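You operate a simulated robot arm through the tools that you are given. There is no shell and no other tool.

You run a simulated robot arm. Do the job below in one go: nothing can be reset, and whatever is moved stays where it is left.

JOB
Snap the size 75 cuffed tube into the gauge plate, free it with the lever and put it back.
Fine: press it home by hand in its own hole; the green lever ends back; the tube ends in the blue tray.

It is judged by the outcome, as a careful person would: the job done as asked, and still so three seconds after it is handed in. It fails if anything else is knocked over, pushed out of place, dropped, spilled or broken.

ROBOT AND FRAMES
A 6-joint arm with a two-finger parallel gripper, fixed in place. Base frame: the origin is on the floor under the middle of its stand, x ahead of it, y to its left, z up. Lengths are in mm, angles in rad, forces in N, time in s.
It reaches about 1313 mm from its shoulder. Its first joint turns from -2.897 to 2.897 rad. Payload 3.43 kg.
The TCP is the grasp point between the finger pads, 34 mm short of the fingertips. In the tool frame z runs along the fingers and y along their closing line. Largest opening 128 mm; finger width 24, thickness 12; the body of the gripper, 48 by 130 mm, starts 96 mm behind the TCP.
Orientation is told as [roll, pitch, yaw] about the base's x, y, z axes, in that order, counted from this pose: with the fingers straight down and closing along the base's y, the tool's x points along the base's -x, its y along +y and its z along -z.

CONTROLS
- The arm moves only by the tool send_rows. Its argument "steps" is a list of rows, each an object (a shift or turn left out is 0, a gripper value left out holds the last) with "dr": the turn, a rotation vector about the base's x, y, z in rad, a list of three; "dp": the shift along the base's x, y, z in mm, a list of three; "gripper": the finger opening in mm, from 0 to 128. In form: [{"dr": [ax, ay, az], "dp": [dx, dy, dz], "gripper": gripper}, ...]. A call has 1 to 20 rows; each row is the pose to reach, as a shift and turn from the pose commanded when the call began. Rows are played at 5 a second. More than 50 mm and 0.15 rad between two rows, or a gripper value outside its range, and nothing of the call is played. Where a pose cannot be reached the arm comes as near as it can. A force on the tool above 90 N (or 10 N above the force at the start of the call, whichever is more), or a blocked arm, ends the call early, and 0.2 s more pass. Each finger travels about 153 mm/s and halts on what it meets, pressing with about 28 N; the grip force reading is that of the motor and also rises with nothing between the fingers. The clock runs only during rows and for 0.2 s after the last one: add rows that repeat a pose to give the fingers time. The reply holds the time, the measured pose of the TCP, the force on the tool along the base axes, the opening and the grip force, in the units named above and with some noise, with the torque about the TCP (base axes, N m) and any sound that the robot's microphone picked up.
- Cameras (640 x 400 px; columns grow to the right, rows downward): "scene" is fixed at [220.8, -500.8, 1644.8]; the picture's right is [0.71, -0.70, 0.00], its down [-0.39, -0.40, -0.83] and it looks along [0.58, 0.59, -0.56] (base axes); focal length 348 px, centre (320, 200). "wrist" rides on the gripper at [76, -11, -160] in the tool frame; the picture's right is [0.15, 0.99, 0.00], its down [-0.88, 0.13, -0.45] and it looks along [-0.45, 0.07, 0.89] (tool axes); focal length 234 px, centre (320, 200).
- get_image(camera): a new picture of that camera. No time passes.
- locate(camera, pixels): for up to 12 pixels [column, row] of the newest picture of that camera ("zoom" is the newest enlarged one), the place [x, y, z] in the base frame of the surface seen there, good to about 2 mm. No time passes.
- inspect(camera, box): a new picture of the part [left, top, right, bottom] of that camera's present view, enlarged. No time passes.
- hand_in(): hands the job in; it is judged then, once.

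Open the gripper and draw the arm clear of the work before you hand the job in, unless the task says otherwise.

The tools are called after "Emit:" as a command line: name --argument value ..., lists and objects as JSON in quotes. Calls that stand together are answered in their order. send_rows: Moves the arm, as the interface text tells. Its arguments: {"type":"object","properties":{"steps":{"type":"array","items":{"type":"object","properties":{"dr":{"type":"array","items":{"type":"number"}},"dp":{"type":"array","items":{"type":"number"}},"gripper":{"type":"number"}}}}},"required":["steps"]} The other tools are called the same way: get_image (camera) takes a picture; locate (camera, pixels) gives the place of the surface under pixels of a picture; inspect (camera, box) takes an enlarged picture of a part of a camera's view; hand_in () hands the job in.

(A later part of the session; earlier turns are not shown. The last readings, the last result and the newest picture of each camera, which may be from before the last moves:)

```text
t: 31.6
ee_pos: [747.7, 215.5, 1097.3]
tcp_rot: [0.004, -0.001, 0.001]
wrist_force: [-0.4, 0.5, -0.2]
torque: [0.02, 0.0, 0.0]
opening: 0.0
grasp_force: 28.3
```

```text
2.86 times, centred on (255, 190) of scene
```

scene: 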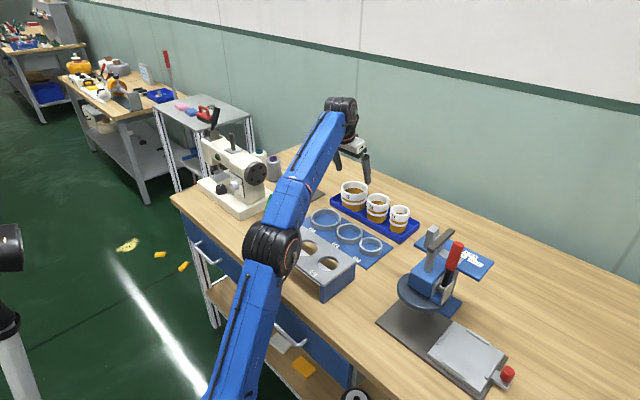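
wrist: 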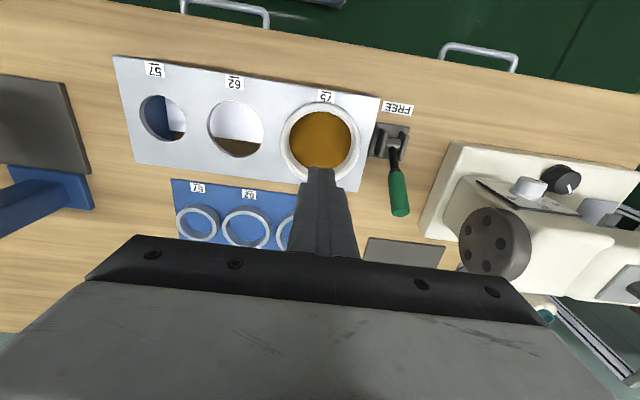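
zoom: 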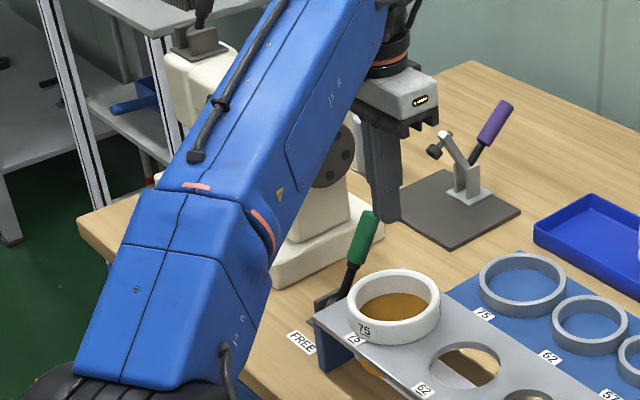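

Next I measure the sewing machine parts nearest the lever (handwheel at (495,245), base edge at (430,225)) and the lever handle, to plan clearances.

Emit:
locate --camera "wrist" --pixels '[[462, 245], [495, 215], [495, 250], [525, 245], [430, 225], [455, 145], [480, 180], [445, 215], [530, 188], [470, 270], [565, 178], [600, 250]]'

Emit:
inspect --camera "wrist" --box '[350, 90, 440, 230]'

```text
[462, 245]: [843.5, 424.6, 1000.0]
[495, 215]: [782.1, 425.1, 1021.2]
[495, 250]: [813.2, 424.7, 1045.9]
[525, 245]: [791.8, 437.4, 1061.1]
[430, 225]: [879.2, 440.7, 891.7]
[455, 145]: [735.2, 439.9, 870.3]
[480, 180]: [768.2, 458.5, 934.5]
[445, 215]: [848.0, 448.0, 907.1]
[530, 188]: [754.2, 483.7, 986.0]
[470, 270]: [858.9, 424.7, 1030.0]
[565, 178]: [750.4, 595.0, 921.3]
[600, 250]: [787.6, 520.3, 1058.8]
```

```text
2.86 times, centred on (395, 160) of wrist
```

zoom: 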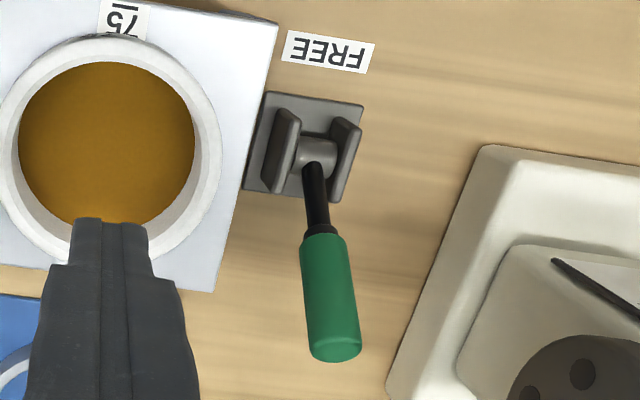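

The handwheel face is at y≈425, leaving ~28 mm to a gripper body centred on the lever (y≈331). I measure the lever handle exactly.

Emit:
locate --camera "zoom" --pixels '[[304, 290], [355, 290], [330, 290], [335, 355], [310, 345], [360, 340], [325, 240], [318, 200], [312, 170], [315, 150], [285, 150], [345, 150]]'

Emit:
inspect --camera "scene" --box '[240, 180, 300, 250]'

Emit:
locate --camera "zoom" --pixels '[[250, 160], [215, 215], [280, 85], [265, 90], [300, 90], [225, 195], [195, 240], [170, 262]]'

```text
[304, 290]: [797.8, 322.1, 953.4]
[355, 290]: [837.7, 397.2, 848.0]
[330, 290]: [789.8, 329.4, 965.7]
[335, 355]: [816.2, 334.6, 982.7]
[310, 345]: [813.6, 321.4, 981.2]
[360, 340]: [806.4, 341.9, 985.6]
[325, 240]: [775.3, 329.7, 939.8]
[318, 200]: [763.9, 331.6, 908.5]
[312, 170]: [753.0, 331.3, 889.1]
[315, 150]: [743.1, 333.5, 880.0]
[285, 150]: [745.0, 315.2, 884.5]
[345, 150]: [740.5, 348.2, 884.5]
```

```text
5.71 times, centred on (270, 215) of scene
```

zoom: 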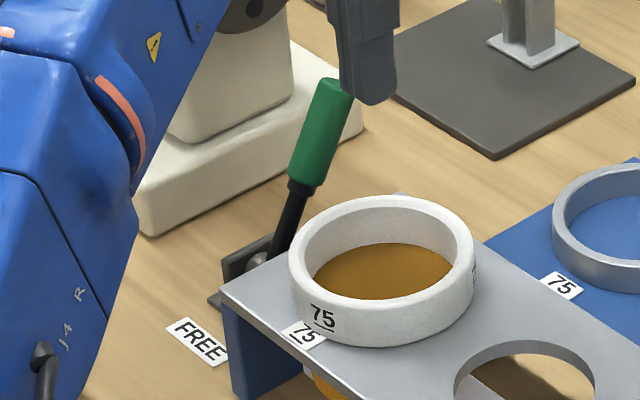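

```text
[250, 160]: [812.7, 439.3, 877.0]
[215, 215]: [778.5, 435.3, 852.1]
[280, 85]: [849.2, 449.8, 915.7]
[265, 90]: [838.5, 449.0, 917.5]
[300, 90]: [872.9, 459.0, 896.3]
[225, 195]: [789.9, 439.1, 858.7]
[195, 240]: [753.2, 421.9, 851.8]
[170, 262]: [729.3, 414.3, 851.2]
```

Handle: y 322–342, leaning ~29° toward +x, end near (812,331,984), pivot ≈(748,332,870). I check the purple-handled fixture behind it for clearance before going to the lever's far side.

Emit:
get_image --camera "scene"

Emit:
locate --camera "scene" --pixels '[[302, 186], [318, 160], [295, 172], [278, 192], [300, 207], [324, 192], [307, 180], [264, 205], [271, 196], [258, 172]]'

```text
taken
```

scene: 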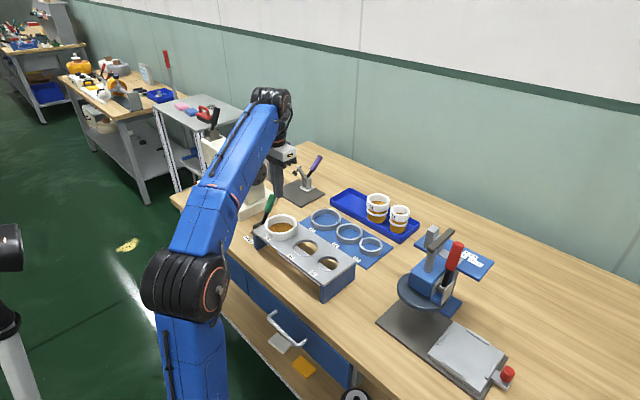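

```text
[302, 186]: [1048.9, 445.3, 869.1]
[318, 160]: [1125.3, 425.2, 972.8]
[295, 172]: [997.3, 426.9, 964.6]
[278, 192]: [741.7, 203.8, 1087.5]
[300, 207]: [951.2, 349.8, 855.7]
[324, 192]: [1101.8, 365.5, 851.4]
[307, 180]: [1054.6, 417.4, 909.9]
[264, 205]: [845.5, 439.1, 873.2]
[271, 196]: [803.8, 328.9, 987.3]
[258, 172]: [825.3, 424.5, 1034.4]
```

The purple fixture is at x>950, so the lever's far side is clear. I move over to (842,331) at height.

Emit:
send_rows --steps '[{"dp": [19, 23, 0]}, {"dp": [38, 47, 0]}, {"dp": [57, 70, 0]}, {"dp": [76, 94, 0]}, {"dp": [95, 117, 0]}, {"dp": [95, 117, 0]}]'

Emit:
get_image --camera "wrist"

Emit:
get_image --camera "scene"

```text
t: 33.0
ee_pos: [845.3, 332.3, 1093.6]
tcp_rot: [0.003, -0.001, -0.001]
wrist_force: [-0.5, -0.5, 0.7]
torque: [-0.05, 0.02, -0.02]
opening: 0.0
grasp_force: 28.4
```

```text
taken
```

wrist: 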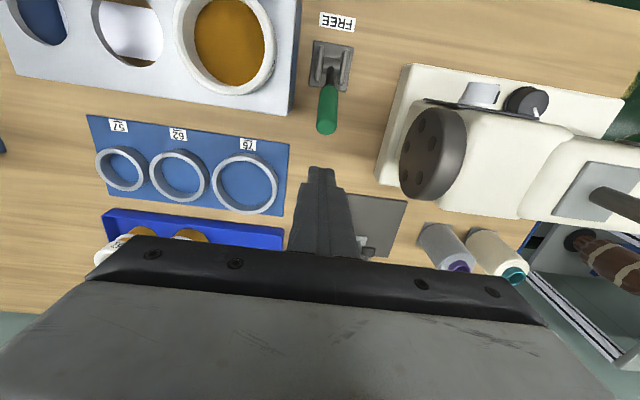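

```text
taken
```

scene: 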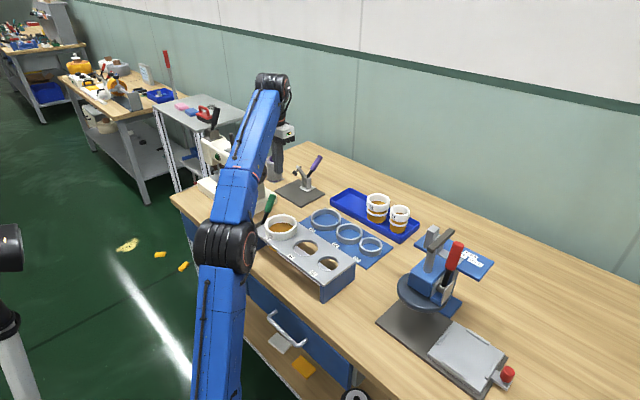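

I'm 12 mm beyond the handle's far side. I descend so the tips go to about z≈945.

Emit:
send_rows --steps '[{"dp": [0, 0, -30]}, {"dp": [0, 0, -60]}, {"dp": [0, 0, -90]}, {"dp": [0, 0, -115]}, {"dp": [0, 0, -115]}]'

Emit:
get_image --camera "wrist"

Emit:
inspect --camera "scene" --box '[200, 130, 330, 260]'

```text
t: 34.2
ee_pos: [845.3, 332.7, 980.4]
tcp_rot: [0.003, -0.004, -0.001]
wrist_force: [0.5, -0.5, 0.0]
torque: [0.02, -0.01, 0.0]
opening: 0.0
grasp_force: 27.6
```

```text
taken
```

wrist: 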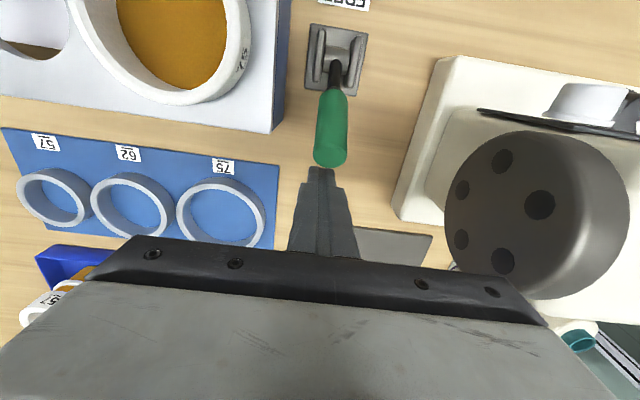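

```text
3.08 times, centred on (265, 195) of scene
```

zoom: 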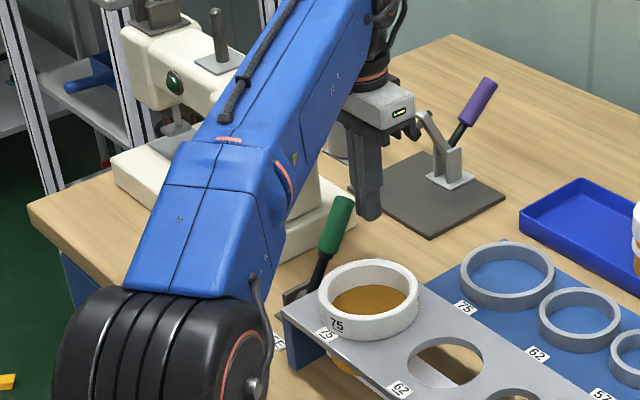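

Fingers are aligned with the handle just on its far side. I pull toward −x in small steps and watch the force.

Emit:
send_rows --steps '[{"dp": [-8, -1, 0]}, {"dp": [-14, -1, 0]}, {"dp": [-20, -1, 0]}, {"dp": [-26, -1, 0]}, {"dp": [-32, -1, 0]}, {"dp": [-38, -1, 0]}, {"dp": [-44, -1, 0]}]'

Emit:
get_image --camera "wrist"

Emit:
inspect --camera "scene" --box '[200, 130, 330, 260]'

```text
t: 35.7
ee_pos: [802.6, 329.6, 986.7]
tcp_rot: [0.012, -0.013, 0.001]
wrist_force: [7.0, -0.5, 14.8]
torque: [0.05, 0.31, -0.02]
opening: 0.0
grasp_force: 27.6
stopped in row 7: the force on the tool passed its limit at 94 N (the readings are from after the stop); the commanded pose is now the measured one
```

```text
taken
```

wrist: 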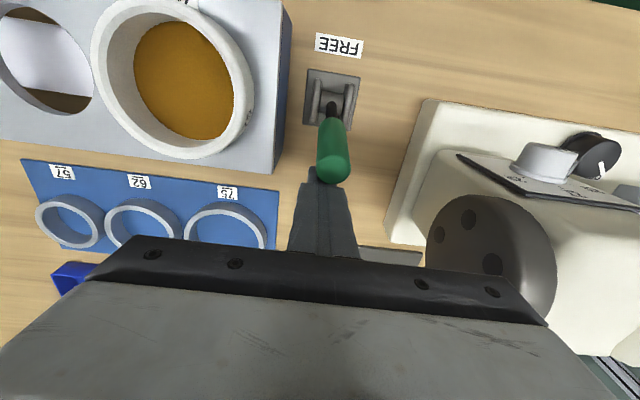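

```text
3.08 times, centred on (265, 195) of scene
```

zoom: 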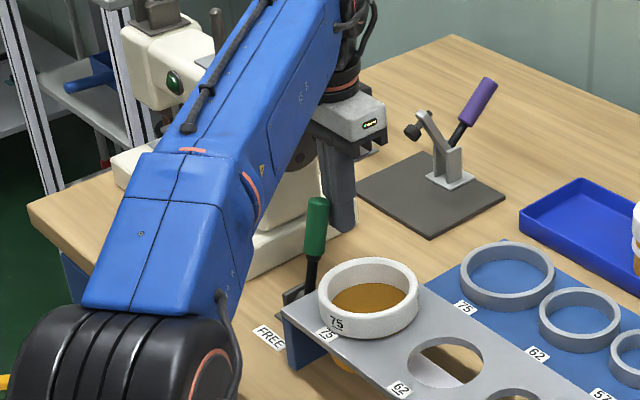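

The pull stopped at 94 N with an upward force: as the lever rises its end seems to bear up against the finger. I look closely at the lever's present angle.

Emit:
inspect --camera "wrist" --box '[270, 50, 410, 220]'

Emit:
locate --camera "zoom" --pixels '[[280, 180], [285, 220], [285, 250], [280, 275], [260, 290], [310, 285], [290, 310], [270, 300], [275, 165], [270, 140], [262, 125], [275, 330]]'

Emit:
inspect --camera "scene" --box '[245, 180, 295, 230]'

```text
2.35 times, centred on (340, 135) of wrist
```

zoom: 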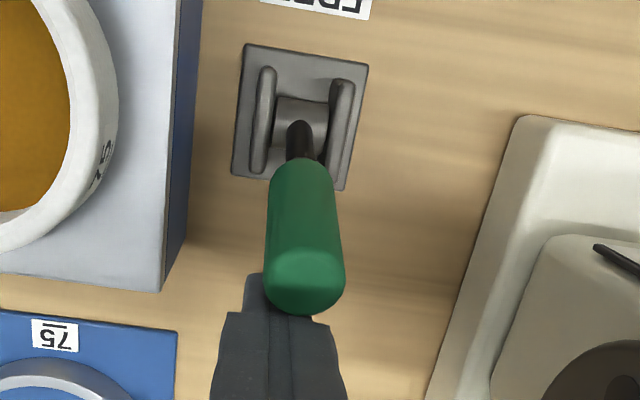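

```text
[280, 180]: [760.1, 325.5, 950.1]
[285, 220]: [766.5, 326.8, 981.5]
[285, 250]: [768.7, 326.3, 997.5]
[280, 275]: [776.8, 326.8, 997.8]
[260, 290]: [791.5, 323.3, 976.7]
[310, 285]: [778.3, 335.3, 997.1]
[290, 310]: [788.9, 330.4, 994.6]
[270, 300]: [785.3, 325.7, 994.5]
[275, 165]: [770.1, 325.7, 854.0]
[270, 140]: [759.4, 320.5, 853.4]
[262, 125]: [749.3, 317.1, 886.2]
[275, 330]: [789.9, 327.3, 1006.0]
```

```text
8.00 times, centred on (270, 205) of scene
```

zoom: 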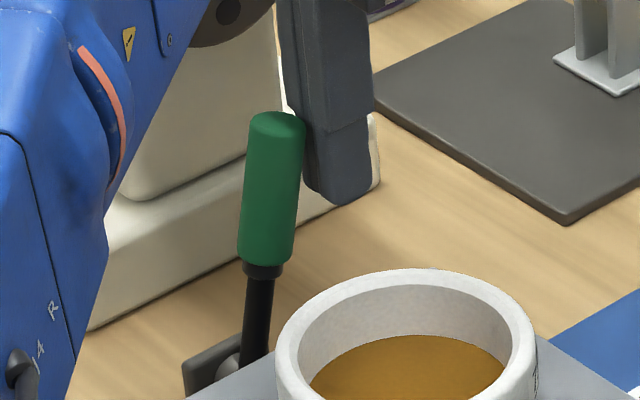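

The handle's end has caught under the finger's step (z≈998); the lever is now at about 13°. I back off +x, raise 20 mm so the step clears the handle end, and look again.

Emit:
send_rows --steps '[{"dp": [3, 1, 0]}, {"dp": [8, 1.5, 0]}, {"dp": [8, 1.5, 10]}, {"dp": [8, 1.5, 20]}, {"dp": [8, 1.5, 20]}]'

Emit:
get_image --camera "wrist"

Emit:
inspect --camera "scene" --box '[245, 180, 295, 230]'

Emit:
locate --camera "zoom" --pixels '[[275, 125], [250, 150], [245, 220], [300, 150], [255, 300], [260, 330]]'

```text
t: 36.9
ee_pos: [811.4, 332.2, 1004.8]
tcp_rot: [0.011, -0.013, 0.0]
wrist_force: [-0.2, -0.3, 0.4]
torque: [0.01, -0.02, 0.0]
opening: 0.0
grasp_force: 27.9
```

```text
taken
```

wrist: 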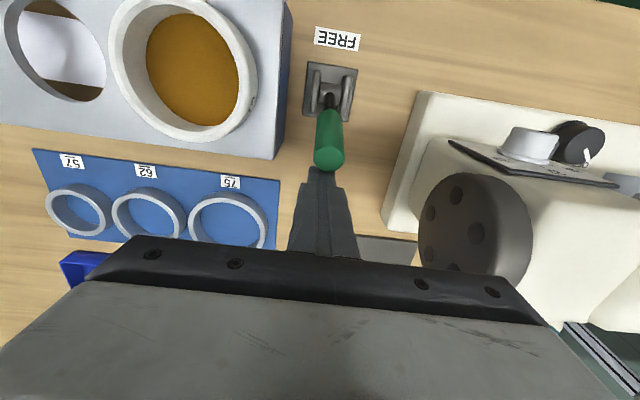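

```text
8.00 times, centred on (270, 205) of scene
```

zoom: 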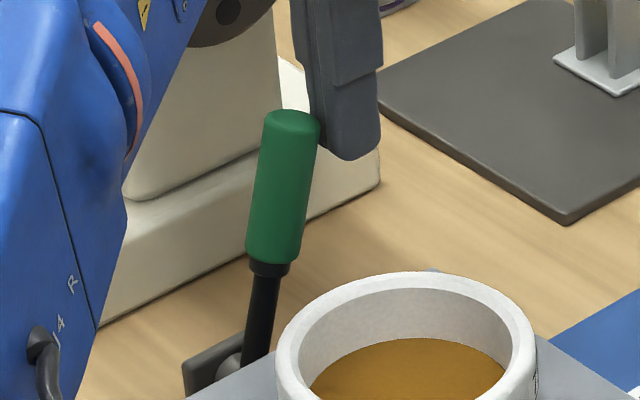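

```text
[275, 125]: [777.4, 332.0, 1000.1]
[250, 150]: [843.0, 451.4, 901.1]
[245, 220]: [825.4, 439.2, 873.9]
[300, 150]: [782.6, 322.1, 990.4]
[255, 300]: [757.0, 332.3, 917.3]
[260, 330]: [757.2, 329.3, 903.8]
```

The lever drifted back a bit as I retreated (it follows the fingers). With the step now above the handle end, I pull toward −x again in small steps.

Emit:
send_rows --steps '[{"dp": [-6, -0.5, 0]}, {"dp": [-12, -0.5, 1]}, {"dp": [-18, -0.5, 2]}, {"dp": [-24, -0.5, 2]}, {"dp": [-30, -0.5, 2]}]'

Emit:
inspect --camera "scene" --box '[235, 170, 315, 250]'

```text
t: 38.1
ee_pos: [781.5, 331.1, 1005.2]
tcp_rot: [0.01, -0.011, -0.001]
wrist_force: [0.6, 0.3, -0.6]
torque: [0.0, -0.01, 0.01]
opening: 0.0
grasp_force: 27.9
```

```text
5.00 times, centred on (275, 210) of scene
```

zoom: 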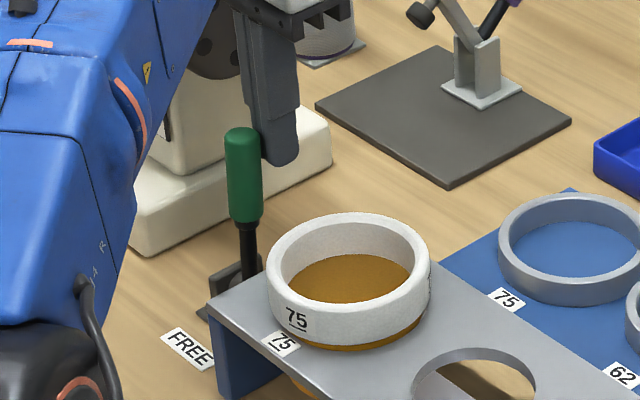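

The lever moves easily now (near vertical) and a strip of amber shows under the cuff at (390,335): the tube is rising. I continue the pull.

Emit:
send_rows --steps '[{"dp": [-6, -0.5, 0]}, {"dp": [-12, -0.5, 0]}, {"dp": [-18, -0.5, 0]}, {"dp": [-24, -0.5, 0]}, {"dp": [-30, -0.5, 0]}, {"dp": [-36, -0.5, -1]}]'

Emit:
inspect --camera "scene" --box '[235, 170, 315, 250]'

```text
t: 39.5
ee_pos: [746.3, 331.0, 1006.4]
tcp_rot: [0.011, -0.012, -0.001]
wrist_force: [1.6, 0.3, 1.8]
torque: [-0.02, -0.08, 0.02]
opening: 0.0
grasp_force: 28.1
```

```text
5.00 times, centred on (275, 210) of scene
```

zoom: 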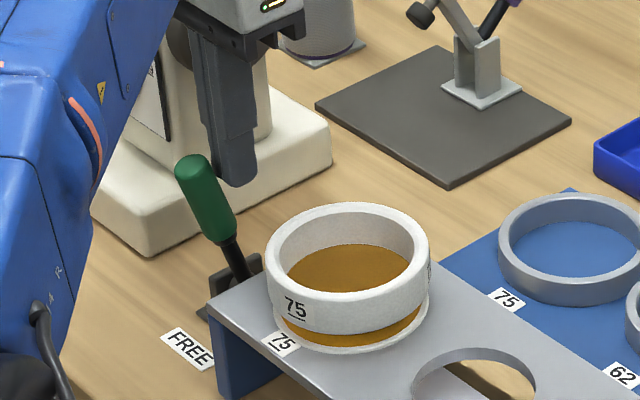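

The lever has gone past vertical toward FREE and the tube has popped up: its bead shows above the plate at (350,345). I measure lever and tube.

Emit:
locate --camera "zoom" --pixels '[[190, 165], [205, 200], [225, 235], [240, 270], [270, 250], [425, 250], [345, 320], [340, 290], [300, 335], [400, 325], [360, 350], [345, 207]]'

Emit:
get_image --camera "wrist"

```text
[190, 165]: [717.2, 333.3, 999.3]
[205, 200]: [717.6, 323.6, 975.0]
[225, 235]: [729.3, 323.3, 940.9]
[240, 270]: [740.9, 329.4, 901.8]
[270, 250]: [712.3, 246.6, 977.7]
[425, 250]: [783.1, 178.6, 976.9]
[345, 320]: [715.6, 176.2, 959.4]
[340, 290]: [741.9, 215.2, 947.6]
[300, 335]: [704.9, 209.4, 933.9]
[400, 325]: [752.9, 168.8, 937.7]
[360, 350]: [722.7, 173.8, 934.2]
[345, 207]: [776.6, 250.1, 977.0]
```

```text
taken
```

wrist: 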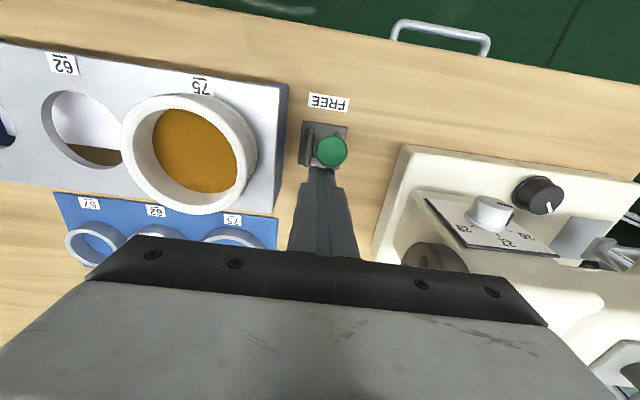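

Rim at z≈977, nearly free (resting-on-bead height was 979); lever at about −13°. I pull further toward FREE.

Emit:
send_rows --steps '[{"dp": [-6, 0, -1]}, {"dp": [-12, 0, -2]}, {"dp": [-18, 0, -3]}, {"dp": [-24, 0, -4]}, {"dp": [-30, 0, -5]}]'

Emit:
inspect --camera "scene" --box '[235, 170, 315, 250]'

```text
t: 40.7
ee_pos: [719.6, 331.1, 1001.5]
tcp_rot: [0.013, -0.02, -0.004]
wrist_force: [67.9, 16.3, 26.5]
torque: [0.12, -1.99, -0.72]
opening: 0.1
grasp_force: 28.3
```

```text
5.00 times, centred on (275, 210) of scene
```

zoom: 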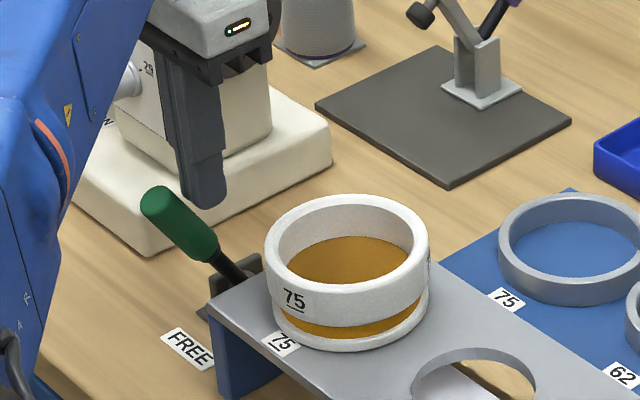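

The force reached 68 N: the lever is at its end stop (about −30°) and the tube stands up on its bead. I back off and measure.

Emit:
send_rows --steps '[{"dp": [4, 0, 0]}, {"dp": [10, 0, 1]}, {"dp": [10, 0, 1]}]'

Emit:
inspect --camera "scene" --box '[235, 170, 315, 250]'

Emit:
locate --camera "zoom" --pixels '[[155, 195], [180, 220], [200, 245], [235, 270], [270, 250], [425, 250], [345, 315], [340, 285], [345, 200], [420, 310], [290, 340]]'

Emit:
get_image --camera "wrist"

```text
t: 41.5
ee_pos: [724.6, 330.6, 999.2]
tcp_rot: [0.009, -0.008, 0.001]
wrist_force: [-0.5, -0.5, -0.5]
torque: [-0.01, 0.0, 0.03]
opening: 0.0
grasp_force: 27.5
```

```text
5.00 times, centred on (275, 210) of scene
```

zoom: 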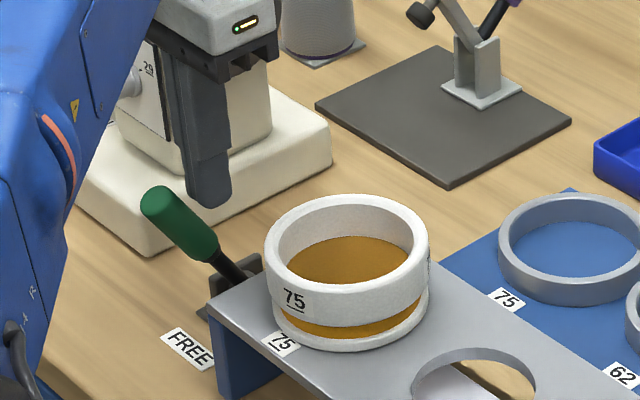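

```text
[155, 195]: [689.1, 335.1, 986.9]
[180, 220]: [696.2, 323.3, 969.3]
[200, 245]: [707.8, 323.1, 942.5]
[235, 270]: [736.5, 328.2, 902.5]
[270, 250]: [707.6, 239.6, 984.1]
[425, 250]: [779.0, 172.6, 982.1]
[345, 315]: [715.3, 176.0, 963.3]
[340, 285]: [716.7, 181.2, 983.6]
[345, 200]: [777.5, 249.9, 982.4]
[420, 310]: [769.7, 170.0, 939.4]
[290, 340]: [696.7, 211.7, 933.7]
```

```text
taken
```

wrist: 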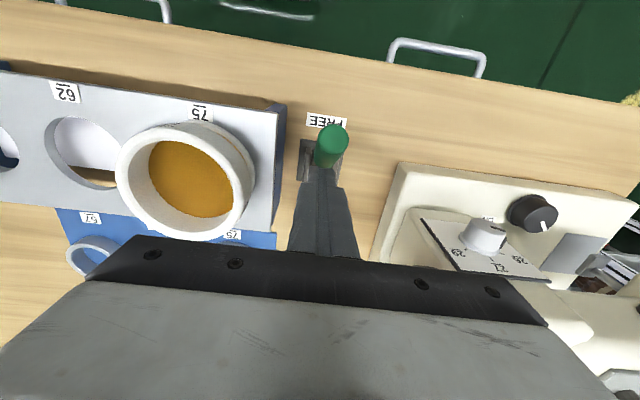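

The lever stays at FREE and the tube stands freed with its rim at z≈983. I rise away from the lever, tilt the tool again to −0.3 and go above the tube with the gripper open to 112.

Emit:
send_rows --steps '[{"dp": [2, 0, 25]}, {"dp": [2, 0, 55]}, {"dp": [2, 0, 85]}, {"dp": [4, -25, 90], "dr": [-0.002, -0.05, 0], "gripper": 40}, {"dp": [6, -50, 90], "dr": [-0.004, -0.12, 0], "gripper": 80}, {"dp": [9, -80, 90], "dr": [-0.006, -0.2, 0], "gripper": 112}, {"dp": [12, -105, 90], "dr": [-0.008, -0.29, 0], "gripper": 112}, {"dp": [16, -117, 90], "dr": [-0.008, -0.29, 0], "gripper": 112}, {"dp": [16, -117, 90], "dr": [-0.008, -0.29, 0], "gripper": 112}]'

Emit:
get_image --camera "wrist"

Emit:
inspect --camera "wrist" --box '[220, 60, 420, 210]'

```text
t: 43.5
ee_pos: [740.5, 212.1, 1090.4]
tcp_rot: [0.0, -0.302, 0.002]
wrist_force: [0.2, -0.7, 0.0]
torque: [-0.02, -0.02, 0.02]
opening: 111.9
grasp_force: 0.1
```

```text
taken
```

wrist: 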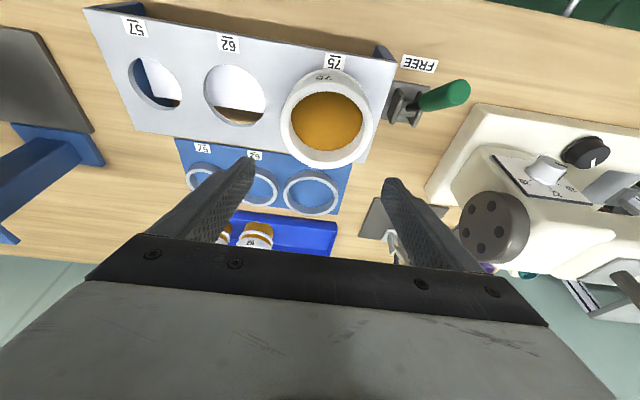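

```text
2.67 times, centred on (320, 135) of wrist
```

zoom: 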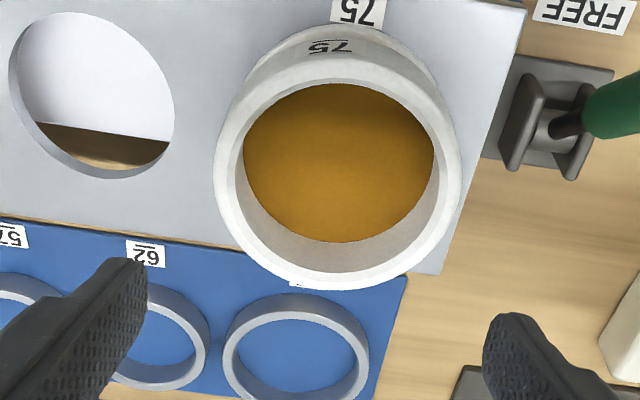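

The tube is upright and free at (328,118). I fit its rim again.

Emit:
locate --camera "zoom" --pixels '[[220, 165], [455, 165], [340, 283], [255, 245], [425, 245], [340, 70], [245, 100], [430, 95], [340, 160], [280, 160], [400, 160], [340, 220]]'

```text
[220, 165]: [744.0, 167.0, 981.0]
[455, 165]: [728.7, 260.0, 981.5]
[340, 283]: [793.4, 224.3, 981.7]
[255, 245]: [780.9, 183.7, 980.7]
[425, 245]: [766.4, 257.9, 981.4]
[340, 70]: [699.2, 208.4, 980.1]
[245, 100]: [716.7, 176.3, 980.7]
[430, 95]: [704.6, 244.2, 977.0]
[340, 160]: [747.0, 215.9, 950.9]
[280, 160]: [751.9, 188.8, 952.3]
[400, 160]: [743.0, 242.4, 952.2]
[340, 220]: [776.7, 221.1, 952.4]
```

Tube centre ≈(746,214.5), rim z≈981. I descend part way with a small y correction.

Emit:
send_rows --steps '[{"dp": [0, 1, -20]}, {"dp": [0, 2, -40]}, {"dp": [0, 2, -60]}, {"dp": [0, 2, -60]}]'

Emit:
get_image --camera "wrist"

```text
t: 44.5
ee_pos: [741.7, 214.5, 1031.7]
tcp_rot: [0.002, -0.302, 0.003]
wrist_force: [0.4, 0.1, -0.2]
torque: [0.03, 0.02, -0.02]
opening: 111.7
grasp_force: 0.1
```

```text
taken
```

wrist: 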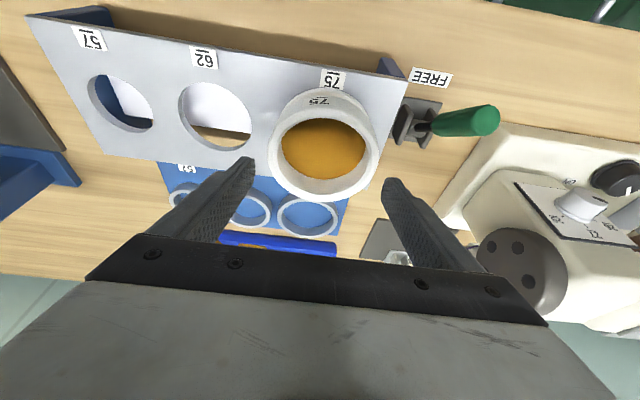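

Aligned. I descend to the grasp height (z≈988) around the cuff.

Emit:
send_rows --steps '[{"dp": [0, 0, -10]}, {"dp": [0, 0, -20]}, {"dp": [0, 0, -30]}, {"dp": [0, 0, -38]}, {"dp": [0, 0, -43]}, {"dp": [0, 0, -43]}]'

Emit:
get_image --camera "wrist"

Emit:
inspect --camera "scene" --box '[235, 170, 315, 250]'

```text
t: 45.9
ee_pos: [741.2, 216.3, 989.3]
tcp_rot: [0.003, -0.302, 0.001]
wrist_force: [1.1, 0.1, -0.3]
torque: [0.01, 0.0, 0.0]
opening: 112.0
grasp_force: 0.1
```

```text
taken
```

wrist: 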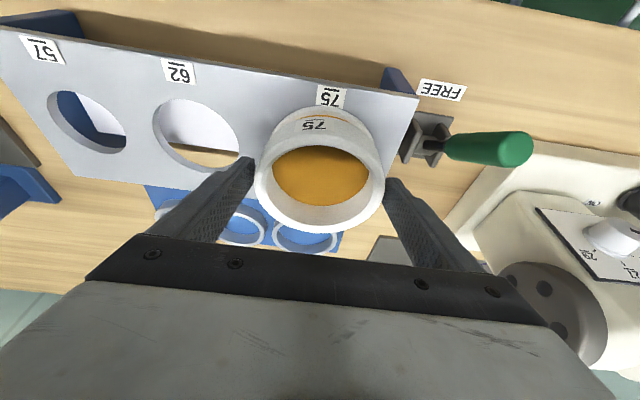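

```text
5.00 times, centred on (275, 210) of scene
```

zoom: 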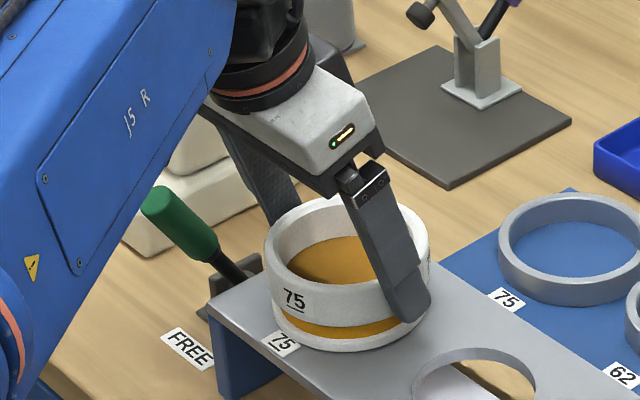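

The fingers straddle the cuff. I close on it gently in steps.

Emit:
send_rows --steps '[{"gripper": 108}, {"gripper": 105}, {"gripper": 102}, {"gripper": 95}, {"gripper": 85}, {"gripper": 85}]'

Emit:
get_image --camera "wrist"

```text
t: 47.3
ee_pos: [743.6, 216.6, 988.2]
tcp_rot: [0.002, -0.304, 0.003]
wrist_force: [1.3, 0.1, -0.2]
torque: [0.0, -0.03, 0.01]
opening: 102.1
grasp_force: 27.5
```

```text
taken
```

wrist: 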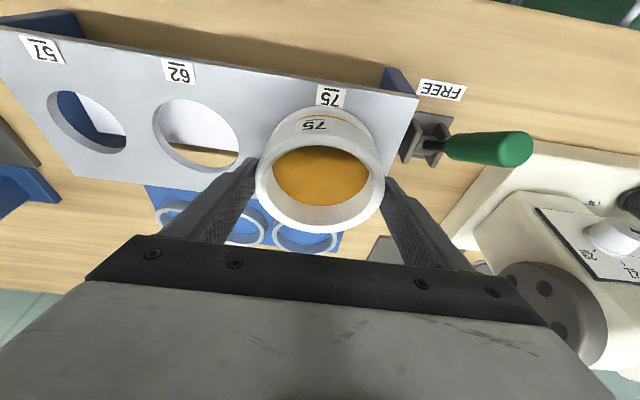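

Gripped at 102 mm. I lift slowly, watching for drag on the plate.

Emit:
send_rows --steps '[{"dp": [0, 0, 4]}, {"dp": [0, 0, 8]}, {"dp": [0, 0, 12]}, {"dp": [0, 0, 12]}]'

Emit:
inspect --camera "scene" --box '[235, 170, 315, 250]'

```text
t: 48.3
ee_pos: [741.6, 215.8, 1001.2]
tcp_rot: [0.002, -0.303, 0.002]
wrist_force: [-0.1, 0.5, -1.5]
torque: [-0.01, -0.05, -0.03]
opening: 101.9
grasp_force: 28.3
```

```text
5.00 times, centred on (275, 210) of scene
```

zoom: 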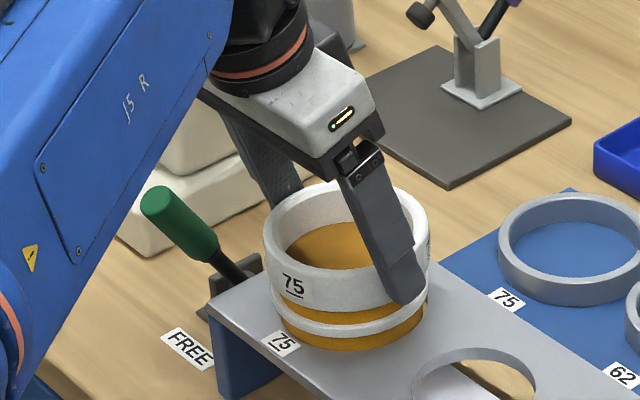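

The tube comes up freely with no drag. I lift it clear of the plate.

Emit:
send_rows --steps '[{"dp": [0, 0, 8]}, {"dp": [0, 0, 18]}, {"dp": [0, 0, 28]}, {"dp": [0, 0, 38]}, {"dp": [0, 0, 45]}, {"dp": [0, 0, 45]}]'

Emit:
get_image --camera "wrist"

Emit:
inspect --camera "scene" --box '[220, 150, 380, 310]'

Emit:
locate --camera "wrist" --pixels '[[259, 192], [381, 192], [320, 232], [280, 221], [362, 221], [272, 165], [372, 168], [320, 185], [300, 185], [345, 185]]'

```text
t: 49.7
ee_pos: [741.0, 213.1, 1046.0]
tcp_rot: [0.001, -0.303, 0.002]
wrist_force: [0.2, -0.3, -0.8]
torque: [0.01, -0.04, 0.0]
opening: 102.0
grasp_force: 28.1
```

```text
taken
```

wrist: 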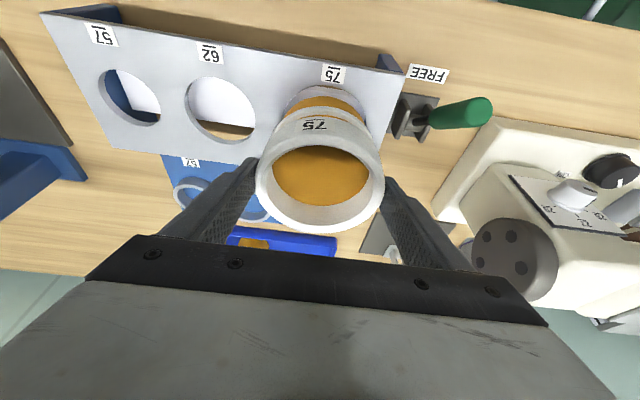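

```text
2.50 times, centred on (300, 230) of scene
```

zoom: 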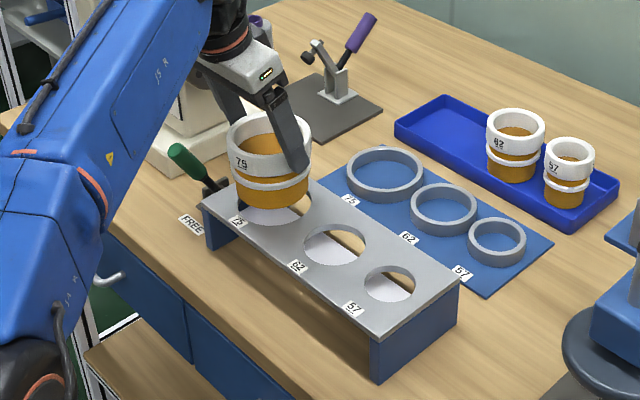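

```text
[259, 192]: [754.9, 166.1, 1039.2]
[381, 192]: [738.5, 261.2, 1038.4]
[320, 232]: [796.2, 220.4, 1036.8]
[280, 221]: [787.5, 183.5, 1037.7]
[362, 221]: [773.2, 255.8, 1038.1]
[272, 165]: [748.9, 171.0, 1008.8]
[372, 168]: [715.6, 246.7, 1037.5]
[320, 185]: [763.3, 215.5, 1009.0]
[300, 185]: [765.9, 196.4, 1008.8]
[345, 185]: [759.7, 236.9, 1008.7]
```

Tube clear of the plate: rim z≈1038, level, centre ≈(747.5,213.5). I carry it along +x back above its place in the tray, coming down to z≈998 at the end.

Emit:
send_rows --steps '[{"dp": [10, 0, 0]}, {"dp": [35, 0, 0]}, {"dp": [65, 0, 0]}, {"dp": [95, 0, 0]}, {"dp": [125, 0, 0]}, {"dp": [155, 0, 0]}, {"dp": [185, 0, 0]}, {"dp": [215, 0, -2]}, {"dp": [245, 0, -4]}, {"dp": [270, 0, -8]}, {"dp": [295, 0, -16]}, {"dp": [318, 0, -25]}, {"dp": [338, 0, -34]}, {"dp": [352, 0, -42]}, {"dp": [359, 0, -48]}, {"dp": [359, 0, -48]}]'

Emit:
get_image --camera "wrist"

Emit:
inspect --camera "scene" --box '[310, 130, 430, 250]'

Emit:
locate --camera "wrist" --pixels '[[259, 192], [381, 192], [320, 232], [280, 221], [362, 221], [372, 168], [320, 185], [400, 100], [60, 30], [300, 60], [245, 130], [215, 160]]'

```text
t: 53.1
ee_pos: [1100.6, 216.3, 997.2]
tcp_rot: [0.003, -0.301, 0.003]
wrist_force: [-0.3, 0.2, -1.5]
torque: [0.01, 0.01, -0.03]
opening: 101.9
grasp_force: 28.0
```

```text
taken
```

wrist: 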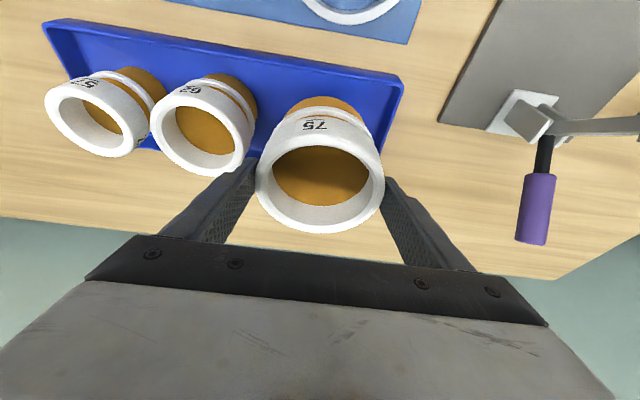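

```text
3.33 times, centred on (370, 190) of scene
```

zoom: 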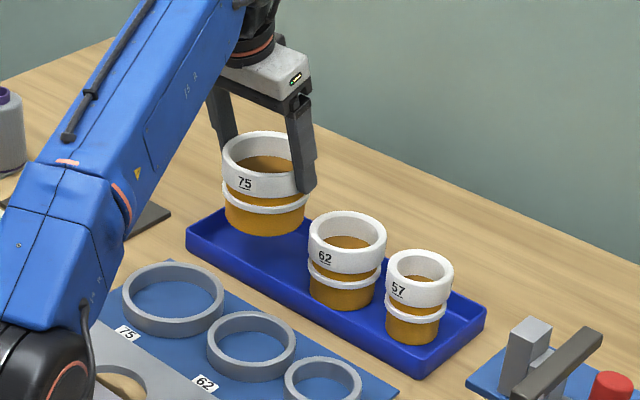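

```text
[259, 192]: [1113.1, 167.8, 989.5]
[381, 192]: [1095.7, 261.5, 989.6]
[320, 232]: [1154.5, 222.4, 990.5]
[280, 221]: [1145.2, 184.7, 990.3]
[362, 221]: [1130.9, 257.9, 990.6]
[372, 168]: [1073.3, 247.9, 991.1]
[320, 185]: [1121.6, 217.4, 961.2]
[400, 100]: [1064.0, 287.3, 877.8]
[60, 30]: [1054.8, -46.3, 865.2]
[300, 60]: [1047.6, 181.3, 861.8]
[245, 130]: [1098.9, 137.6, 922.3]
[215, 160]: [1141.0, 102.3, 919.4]
```

Held tube centre ≈(1106,215), rim z≈990; its original spot is (1106,213). I shift −1.5 mm in y and lower to just above the tray floor.

Emit:
send_rows --steps '[{"dp": [0, -1.5, -5]}, {"dp": [0, -1.5, -14]}, {"dp": [0, -1.5, -23]}, {"dp": [0, -1.5, -32]}, {"dp": [0, -1.5, -41]}, {"dp": [0, -1.5, -48]}, {"dp": [0, -1.5, -48]}]'

Emit:
inspect --camera "scene" --box '[310, 130, 430, 250]'

```text
t: 54.7
ee_pos: [1099.8, 212.7, 949.0]
tcp_rot: [0.002, -0.301, 0.001]
wrist_force: [0.2, -0.6, -1.4]
torque: [-0.01, 0.02, 0.0]
opening: 102.0
grasp_force: 28.1
```

```text
3.33 times, centred on (370, 190) of scene
```

zoom: 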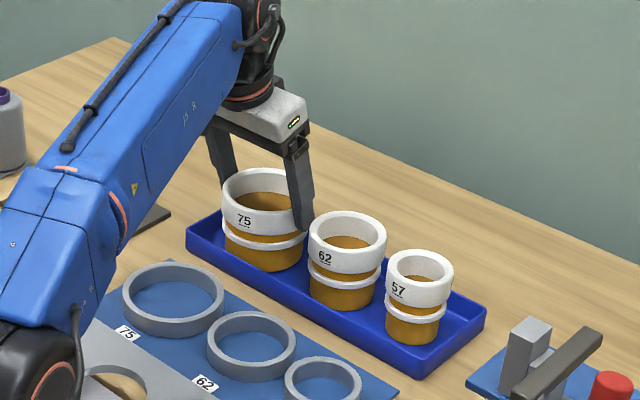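

No contact yet. I lower in 1 mm steps until the tube touches the tray floor.

Emit:
send_rows --steps '[{"dp": [0, 0, -1]}, {"dp": [0, 0, -2]}, {"dp": [0, 0, -3]}, {"dp": [0, 0, -3]}]'

```text
t: 55.7
ee_pos: [1100.7, 214.0, 947.0]
tcp_rot: [0.003, -0.303, 0.001]
wrist_force: [-0.3, -0.6, -1.6]
torque: [-0.03, 0.07, 0.0]
opening: 102.2
grasp_force: 28.3
```

Still only the tube's weight. A little lower.

Emit:
send_rows --steps '[{"dp": [0, 0, -1]}, {"dp": [0, 0, -1]}, {"dp": [0, 0, -2]}, {"dp": [0, 0, -2]}]'

Emit:
inspect --camera "wrist" --box '[220, 60, 420, 250]'

Emit:
locate --camera "zoom" --pixels '[[190, 270], [445, 270], [318, 360], [235, 335], [400, 335], [320, 280]]'

```text
t: 56.7
ee_pos: [1100.6, 214.5, 945.0]
tcp_rot: [0.003, -0.304, 0.002]
wrist_force: [4.5, 2.0, 9.7]
torque: [-0.22, -0.23, 0.1]
opening: 102.1
grasp_force: 28.0
```

```text
2.11 times, centred on (320, 155) of wrist
```

zoom: 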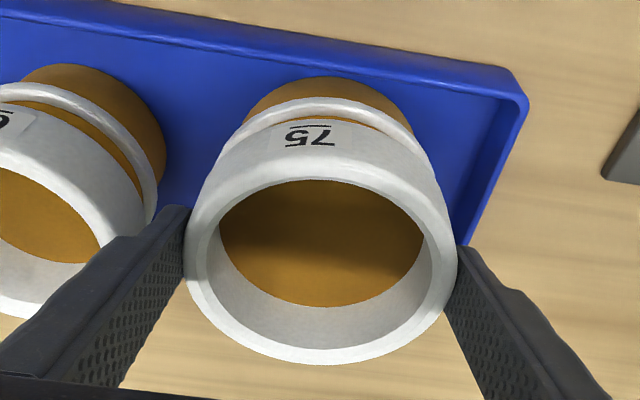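

```text
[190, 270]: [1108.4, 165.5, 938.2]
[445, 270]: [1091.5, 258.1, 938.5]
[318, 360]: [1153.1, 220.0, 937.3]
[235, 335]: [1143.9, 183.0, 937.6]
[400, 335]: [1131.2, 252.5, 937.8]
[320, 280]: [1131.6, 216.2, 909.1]
```

The tube touches the tray floor (rim z≈938, as at the start). I ease 0.5 mm and open to 111 to release.

Emit:
send_rows --steps '[{"dp": [0, 0, 0.7]}, {"dp": [0, 0, 0.7], "gripper": 104}, {"dp": [0, 0, 0.7], "gripper": 107}, {"dp": [0, 0, 0.7], "gripper": 110}, {"dp": [0, 0, 0.7], "gripper": 111}, {"dp": [0, 0, 0.7], "gripper": 111}]'

Emit:
get_image --camera "wrist"

```text
t: 58.1
ee_pos: [1100.1, 214.6, 945.2]
tcp_rot: [0.001, -0.302, 0.003]
wrist_force: [-0.4, 0.0, -0.1]
torque: [0.01, -0.02, 0.01]
opening: 111.0
grasp_force: 0.0
```

```text
taken
```

wrist: 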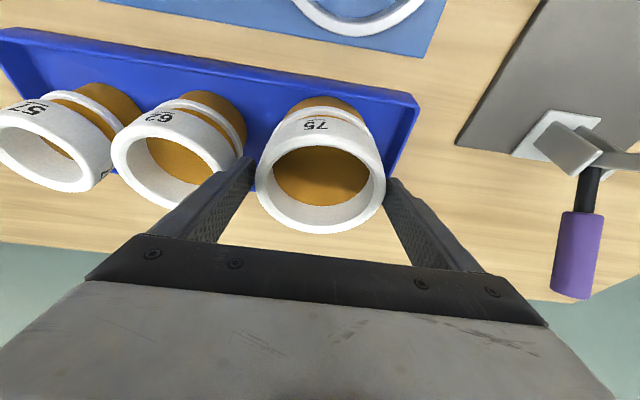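

Released; the tube stands in the tray. I raise straight up out of the tubes.

Emit:
send_rows --steps '[{"dp": [0, 0, 6]}, {"dp": [0, 0, 14]}, {"dp": [0, 0, 24]}, {"dp": [0, 0, 36]}, {"dp": [0, 0, 50]}, {"dp": [-5, 0, 65]}, {"dp": [-15, 0, 80]}, {"dp": [-15, 0, 80]}]'

Emit:
get_image --camera "wrist"

Emit:
get_image --camera "scene"

```text
t: 59.9
ee_pos: [1086.9, 213.2, 1026.5]
tcp_rot: [0.001, -0.301, 0.002]
wrist_force: [0.3, -0.3, 0.4]
torque: [-0.01, 0.04, -0.01]
opening: 110.9
grasp_force: 0.0
```

```text
taken
```

wrist: 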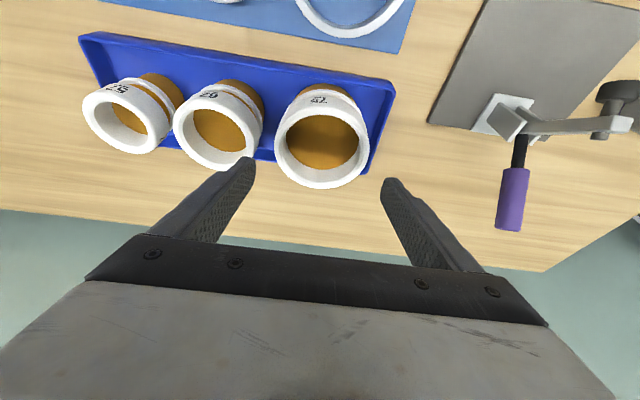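

```text
taken
```

scene: 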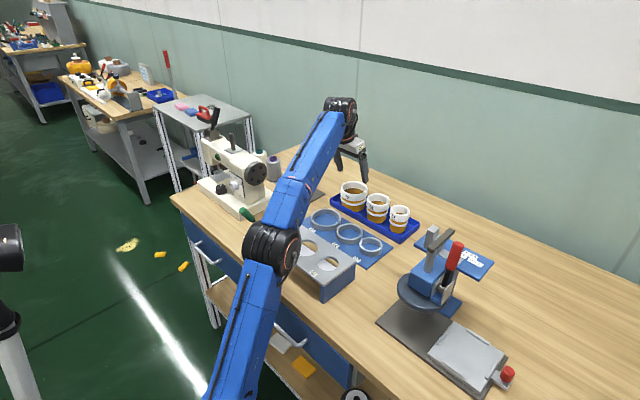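

The tube stands in the tray as at the start. Next is the lever: I go back to (650,331) on its near side, straightening the tool and closing the fingers.

Emit:
send_rows --steps '[{"dp": [-20, 0, 10], "gripper": 80}, {"dp": [-50, 0, 25], "dr": [0, 0.02, 0], "gripper": 40}, {"dp": [-80, 0, 40], "dr": [0, 0.05, 0], "gripper": 0}, {"dp": [-110, 5, 50], "dr": [0, 0.1, 0], "gripper": 0}, {"dp": [-140, 15, 58], "dr": [0, 0.15, 0], "gripper": 0}, {"dp": [-170, 25, 64], "dr": [0, 0.2, 0], "gripper": 0}, {"dp": [-200, 35, 68], "dr": [0, 0.25, 0], "gripper": 0}, {"dp": [-230, 48, 70], "dr": [0, 0.3, 0], "gripper": 0}, {"dp": [-260, 60, 70], "dr": [0, 0.3, 0]}, {"dp": [-290, 72, 70], "dr": [0, 0.3, 0]}, {"dp": [-320, 84, 70], "dr": [0, 0.3, 0]}, {"dp": [-350, 96, 70], "dr": [0, 0.3, 0]}, {"dp": [-380, 106, 70], "dr": [0, 0.3, 0]}, {"dp": [-410, 114, 70], "dr": [0, 0.3, 0]}, {"dp": [-437, 118, 70], "dr": [0, 0.3, 0]}, {"dp": [-437, 118, 70], "dr": [0, 0.3, 0]}]'

Emit:
get_image --camera "wrist"

Emit:
inspect --camera "scene" --box '[200, 150, 330, 280]'

```text
t: 63.3
ee_pos: [648.5, 332.7, 1095.3]
tcp_rot: [0.002, -0.002, 0.0]
wrist_force: [0.3, 0.0, -0.3]
torque: [0.0, 0.04, -0.01]
opening: 0.1
grasp_force: 28.0
```

```text
taken
```

wrist: 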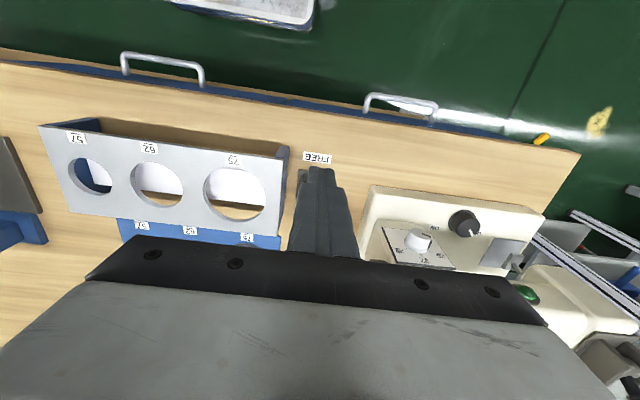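

```text
3.08 times, centred on (265, 215) of scene
```

zoom: 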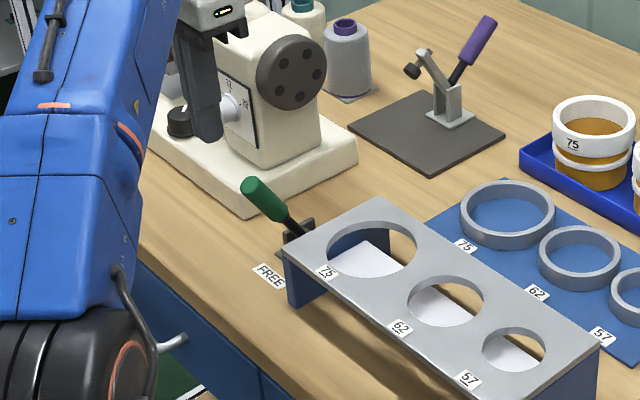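

The lever is still at FREE. I re-measure its handle end in this zoom to set the approach.

Emit:
locate --camera "zoom" --pixels '[[250, 185], [262, 200], [275, 212], [245, 195], [290, 225], [300, 235]]'

```text
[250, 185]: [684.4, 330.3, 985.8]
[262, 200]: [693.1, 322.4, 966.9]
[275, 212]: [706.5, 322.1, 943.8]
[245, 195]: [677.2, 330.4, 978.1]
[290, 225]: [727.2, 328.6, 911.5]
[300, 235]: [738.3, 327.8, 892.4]
```

The handle end is at about (680,331,983), so with the finger face at x≈660 there are ~13 mm free. I descend to z≈1004 (tips ≈970).

Emit:
send_rows --steps '[{"dp": [0, -0.5, -25]}, {"dp": [0, -0.5, -50]}, {"dp": [0, -0.5, -75]}, {"dp": [0, -0.5, -91]}, {"dp": [0, -0.5, -91]}]'

Emit:
inspect --camera "scene" --box '[200, 150, 330, 280]'

```text
t: 64.5
ee_pos: [647.2, 331.1, 1003.2]
tcp_rot: [0.003, -0.001, 0.003]
wrist_force: [0.2, 0.6, -0.7]
torque: [0.0, -0.02, 0.0]
opening: 0.1
grasp_force: 28.5
```

```text
3.08 times, centred on (265, 215) of scene
```

zoom: 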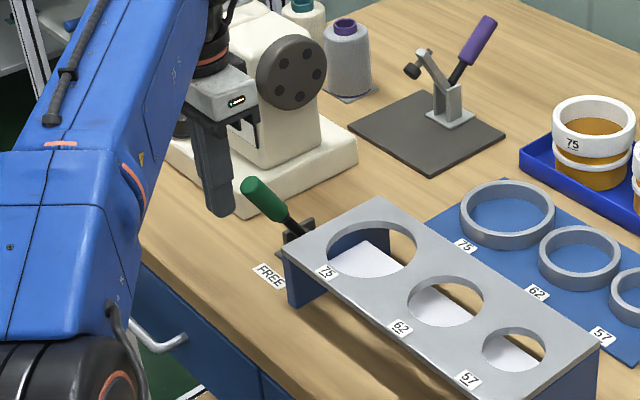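

Fingers are on the near side of the handle. I push toward +x in small steps.

Emit:
send_rows --steps '[{"dp": [8, 0, 0]}, {"dp": [14, 0, 0]}, {"dp": [20, 0, 1]}, {"dp": [26, 0, 2]}, {"dp": [32, 0, 3]}, {"dp": [38, 0, 4]}, {"dp": [44, 0, 4]}]'

Emit:
inspect --camera "scene" --box '[200, 150, 330, 280]'

```text
t: 66.1
ee_pos: [693.4, 332.0, 1007.4]
tcp_rot: [0.001, -0.002, 0.001]
wrist_force: [-0.8, -0.5, -0.5]
torque: [-0.01, 0.01, 0.01]
opening: 0.0
grasp_force: 28.3
```

```text
3.08 times, centred on (265, 215) of scene
```

zoom: 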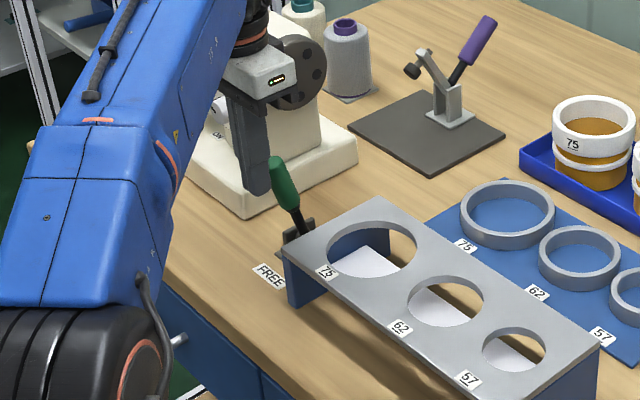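

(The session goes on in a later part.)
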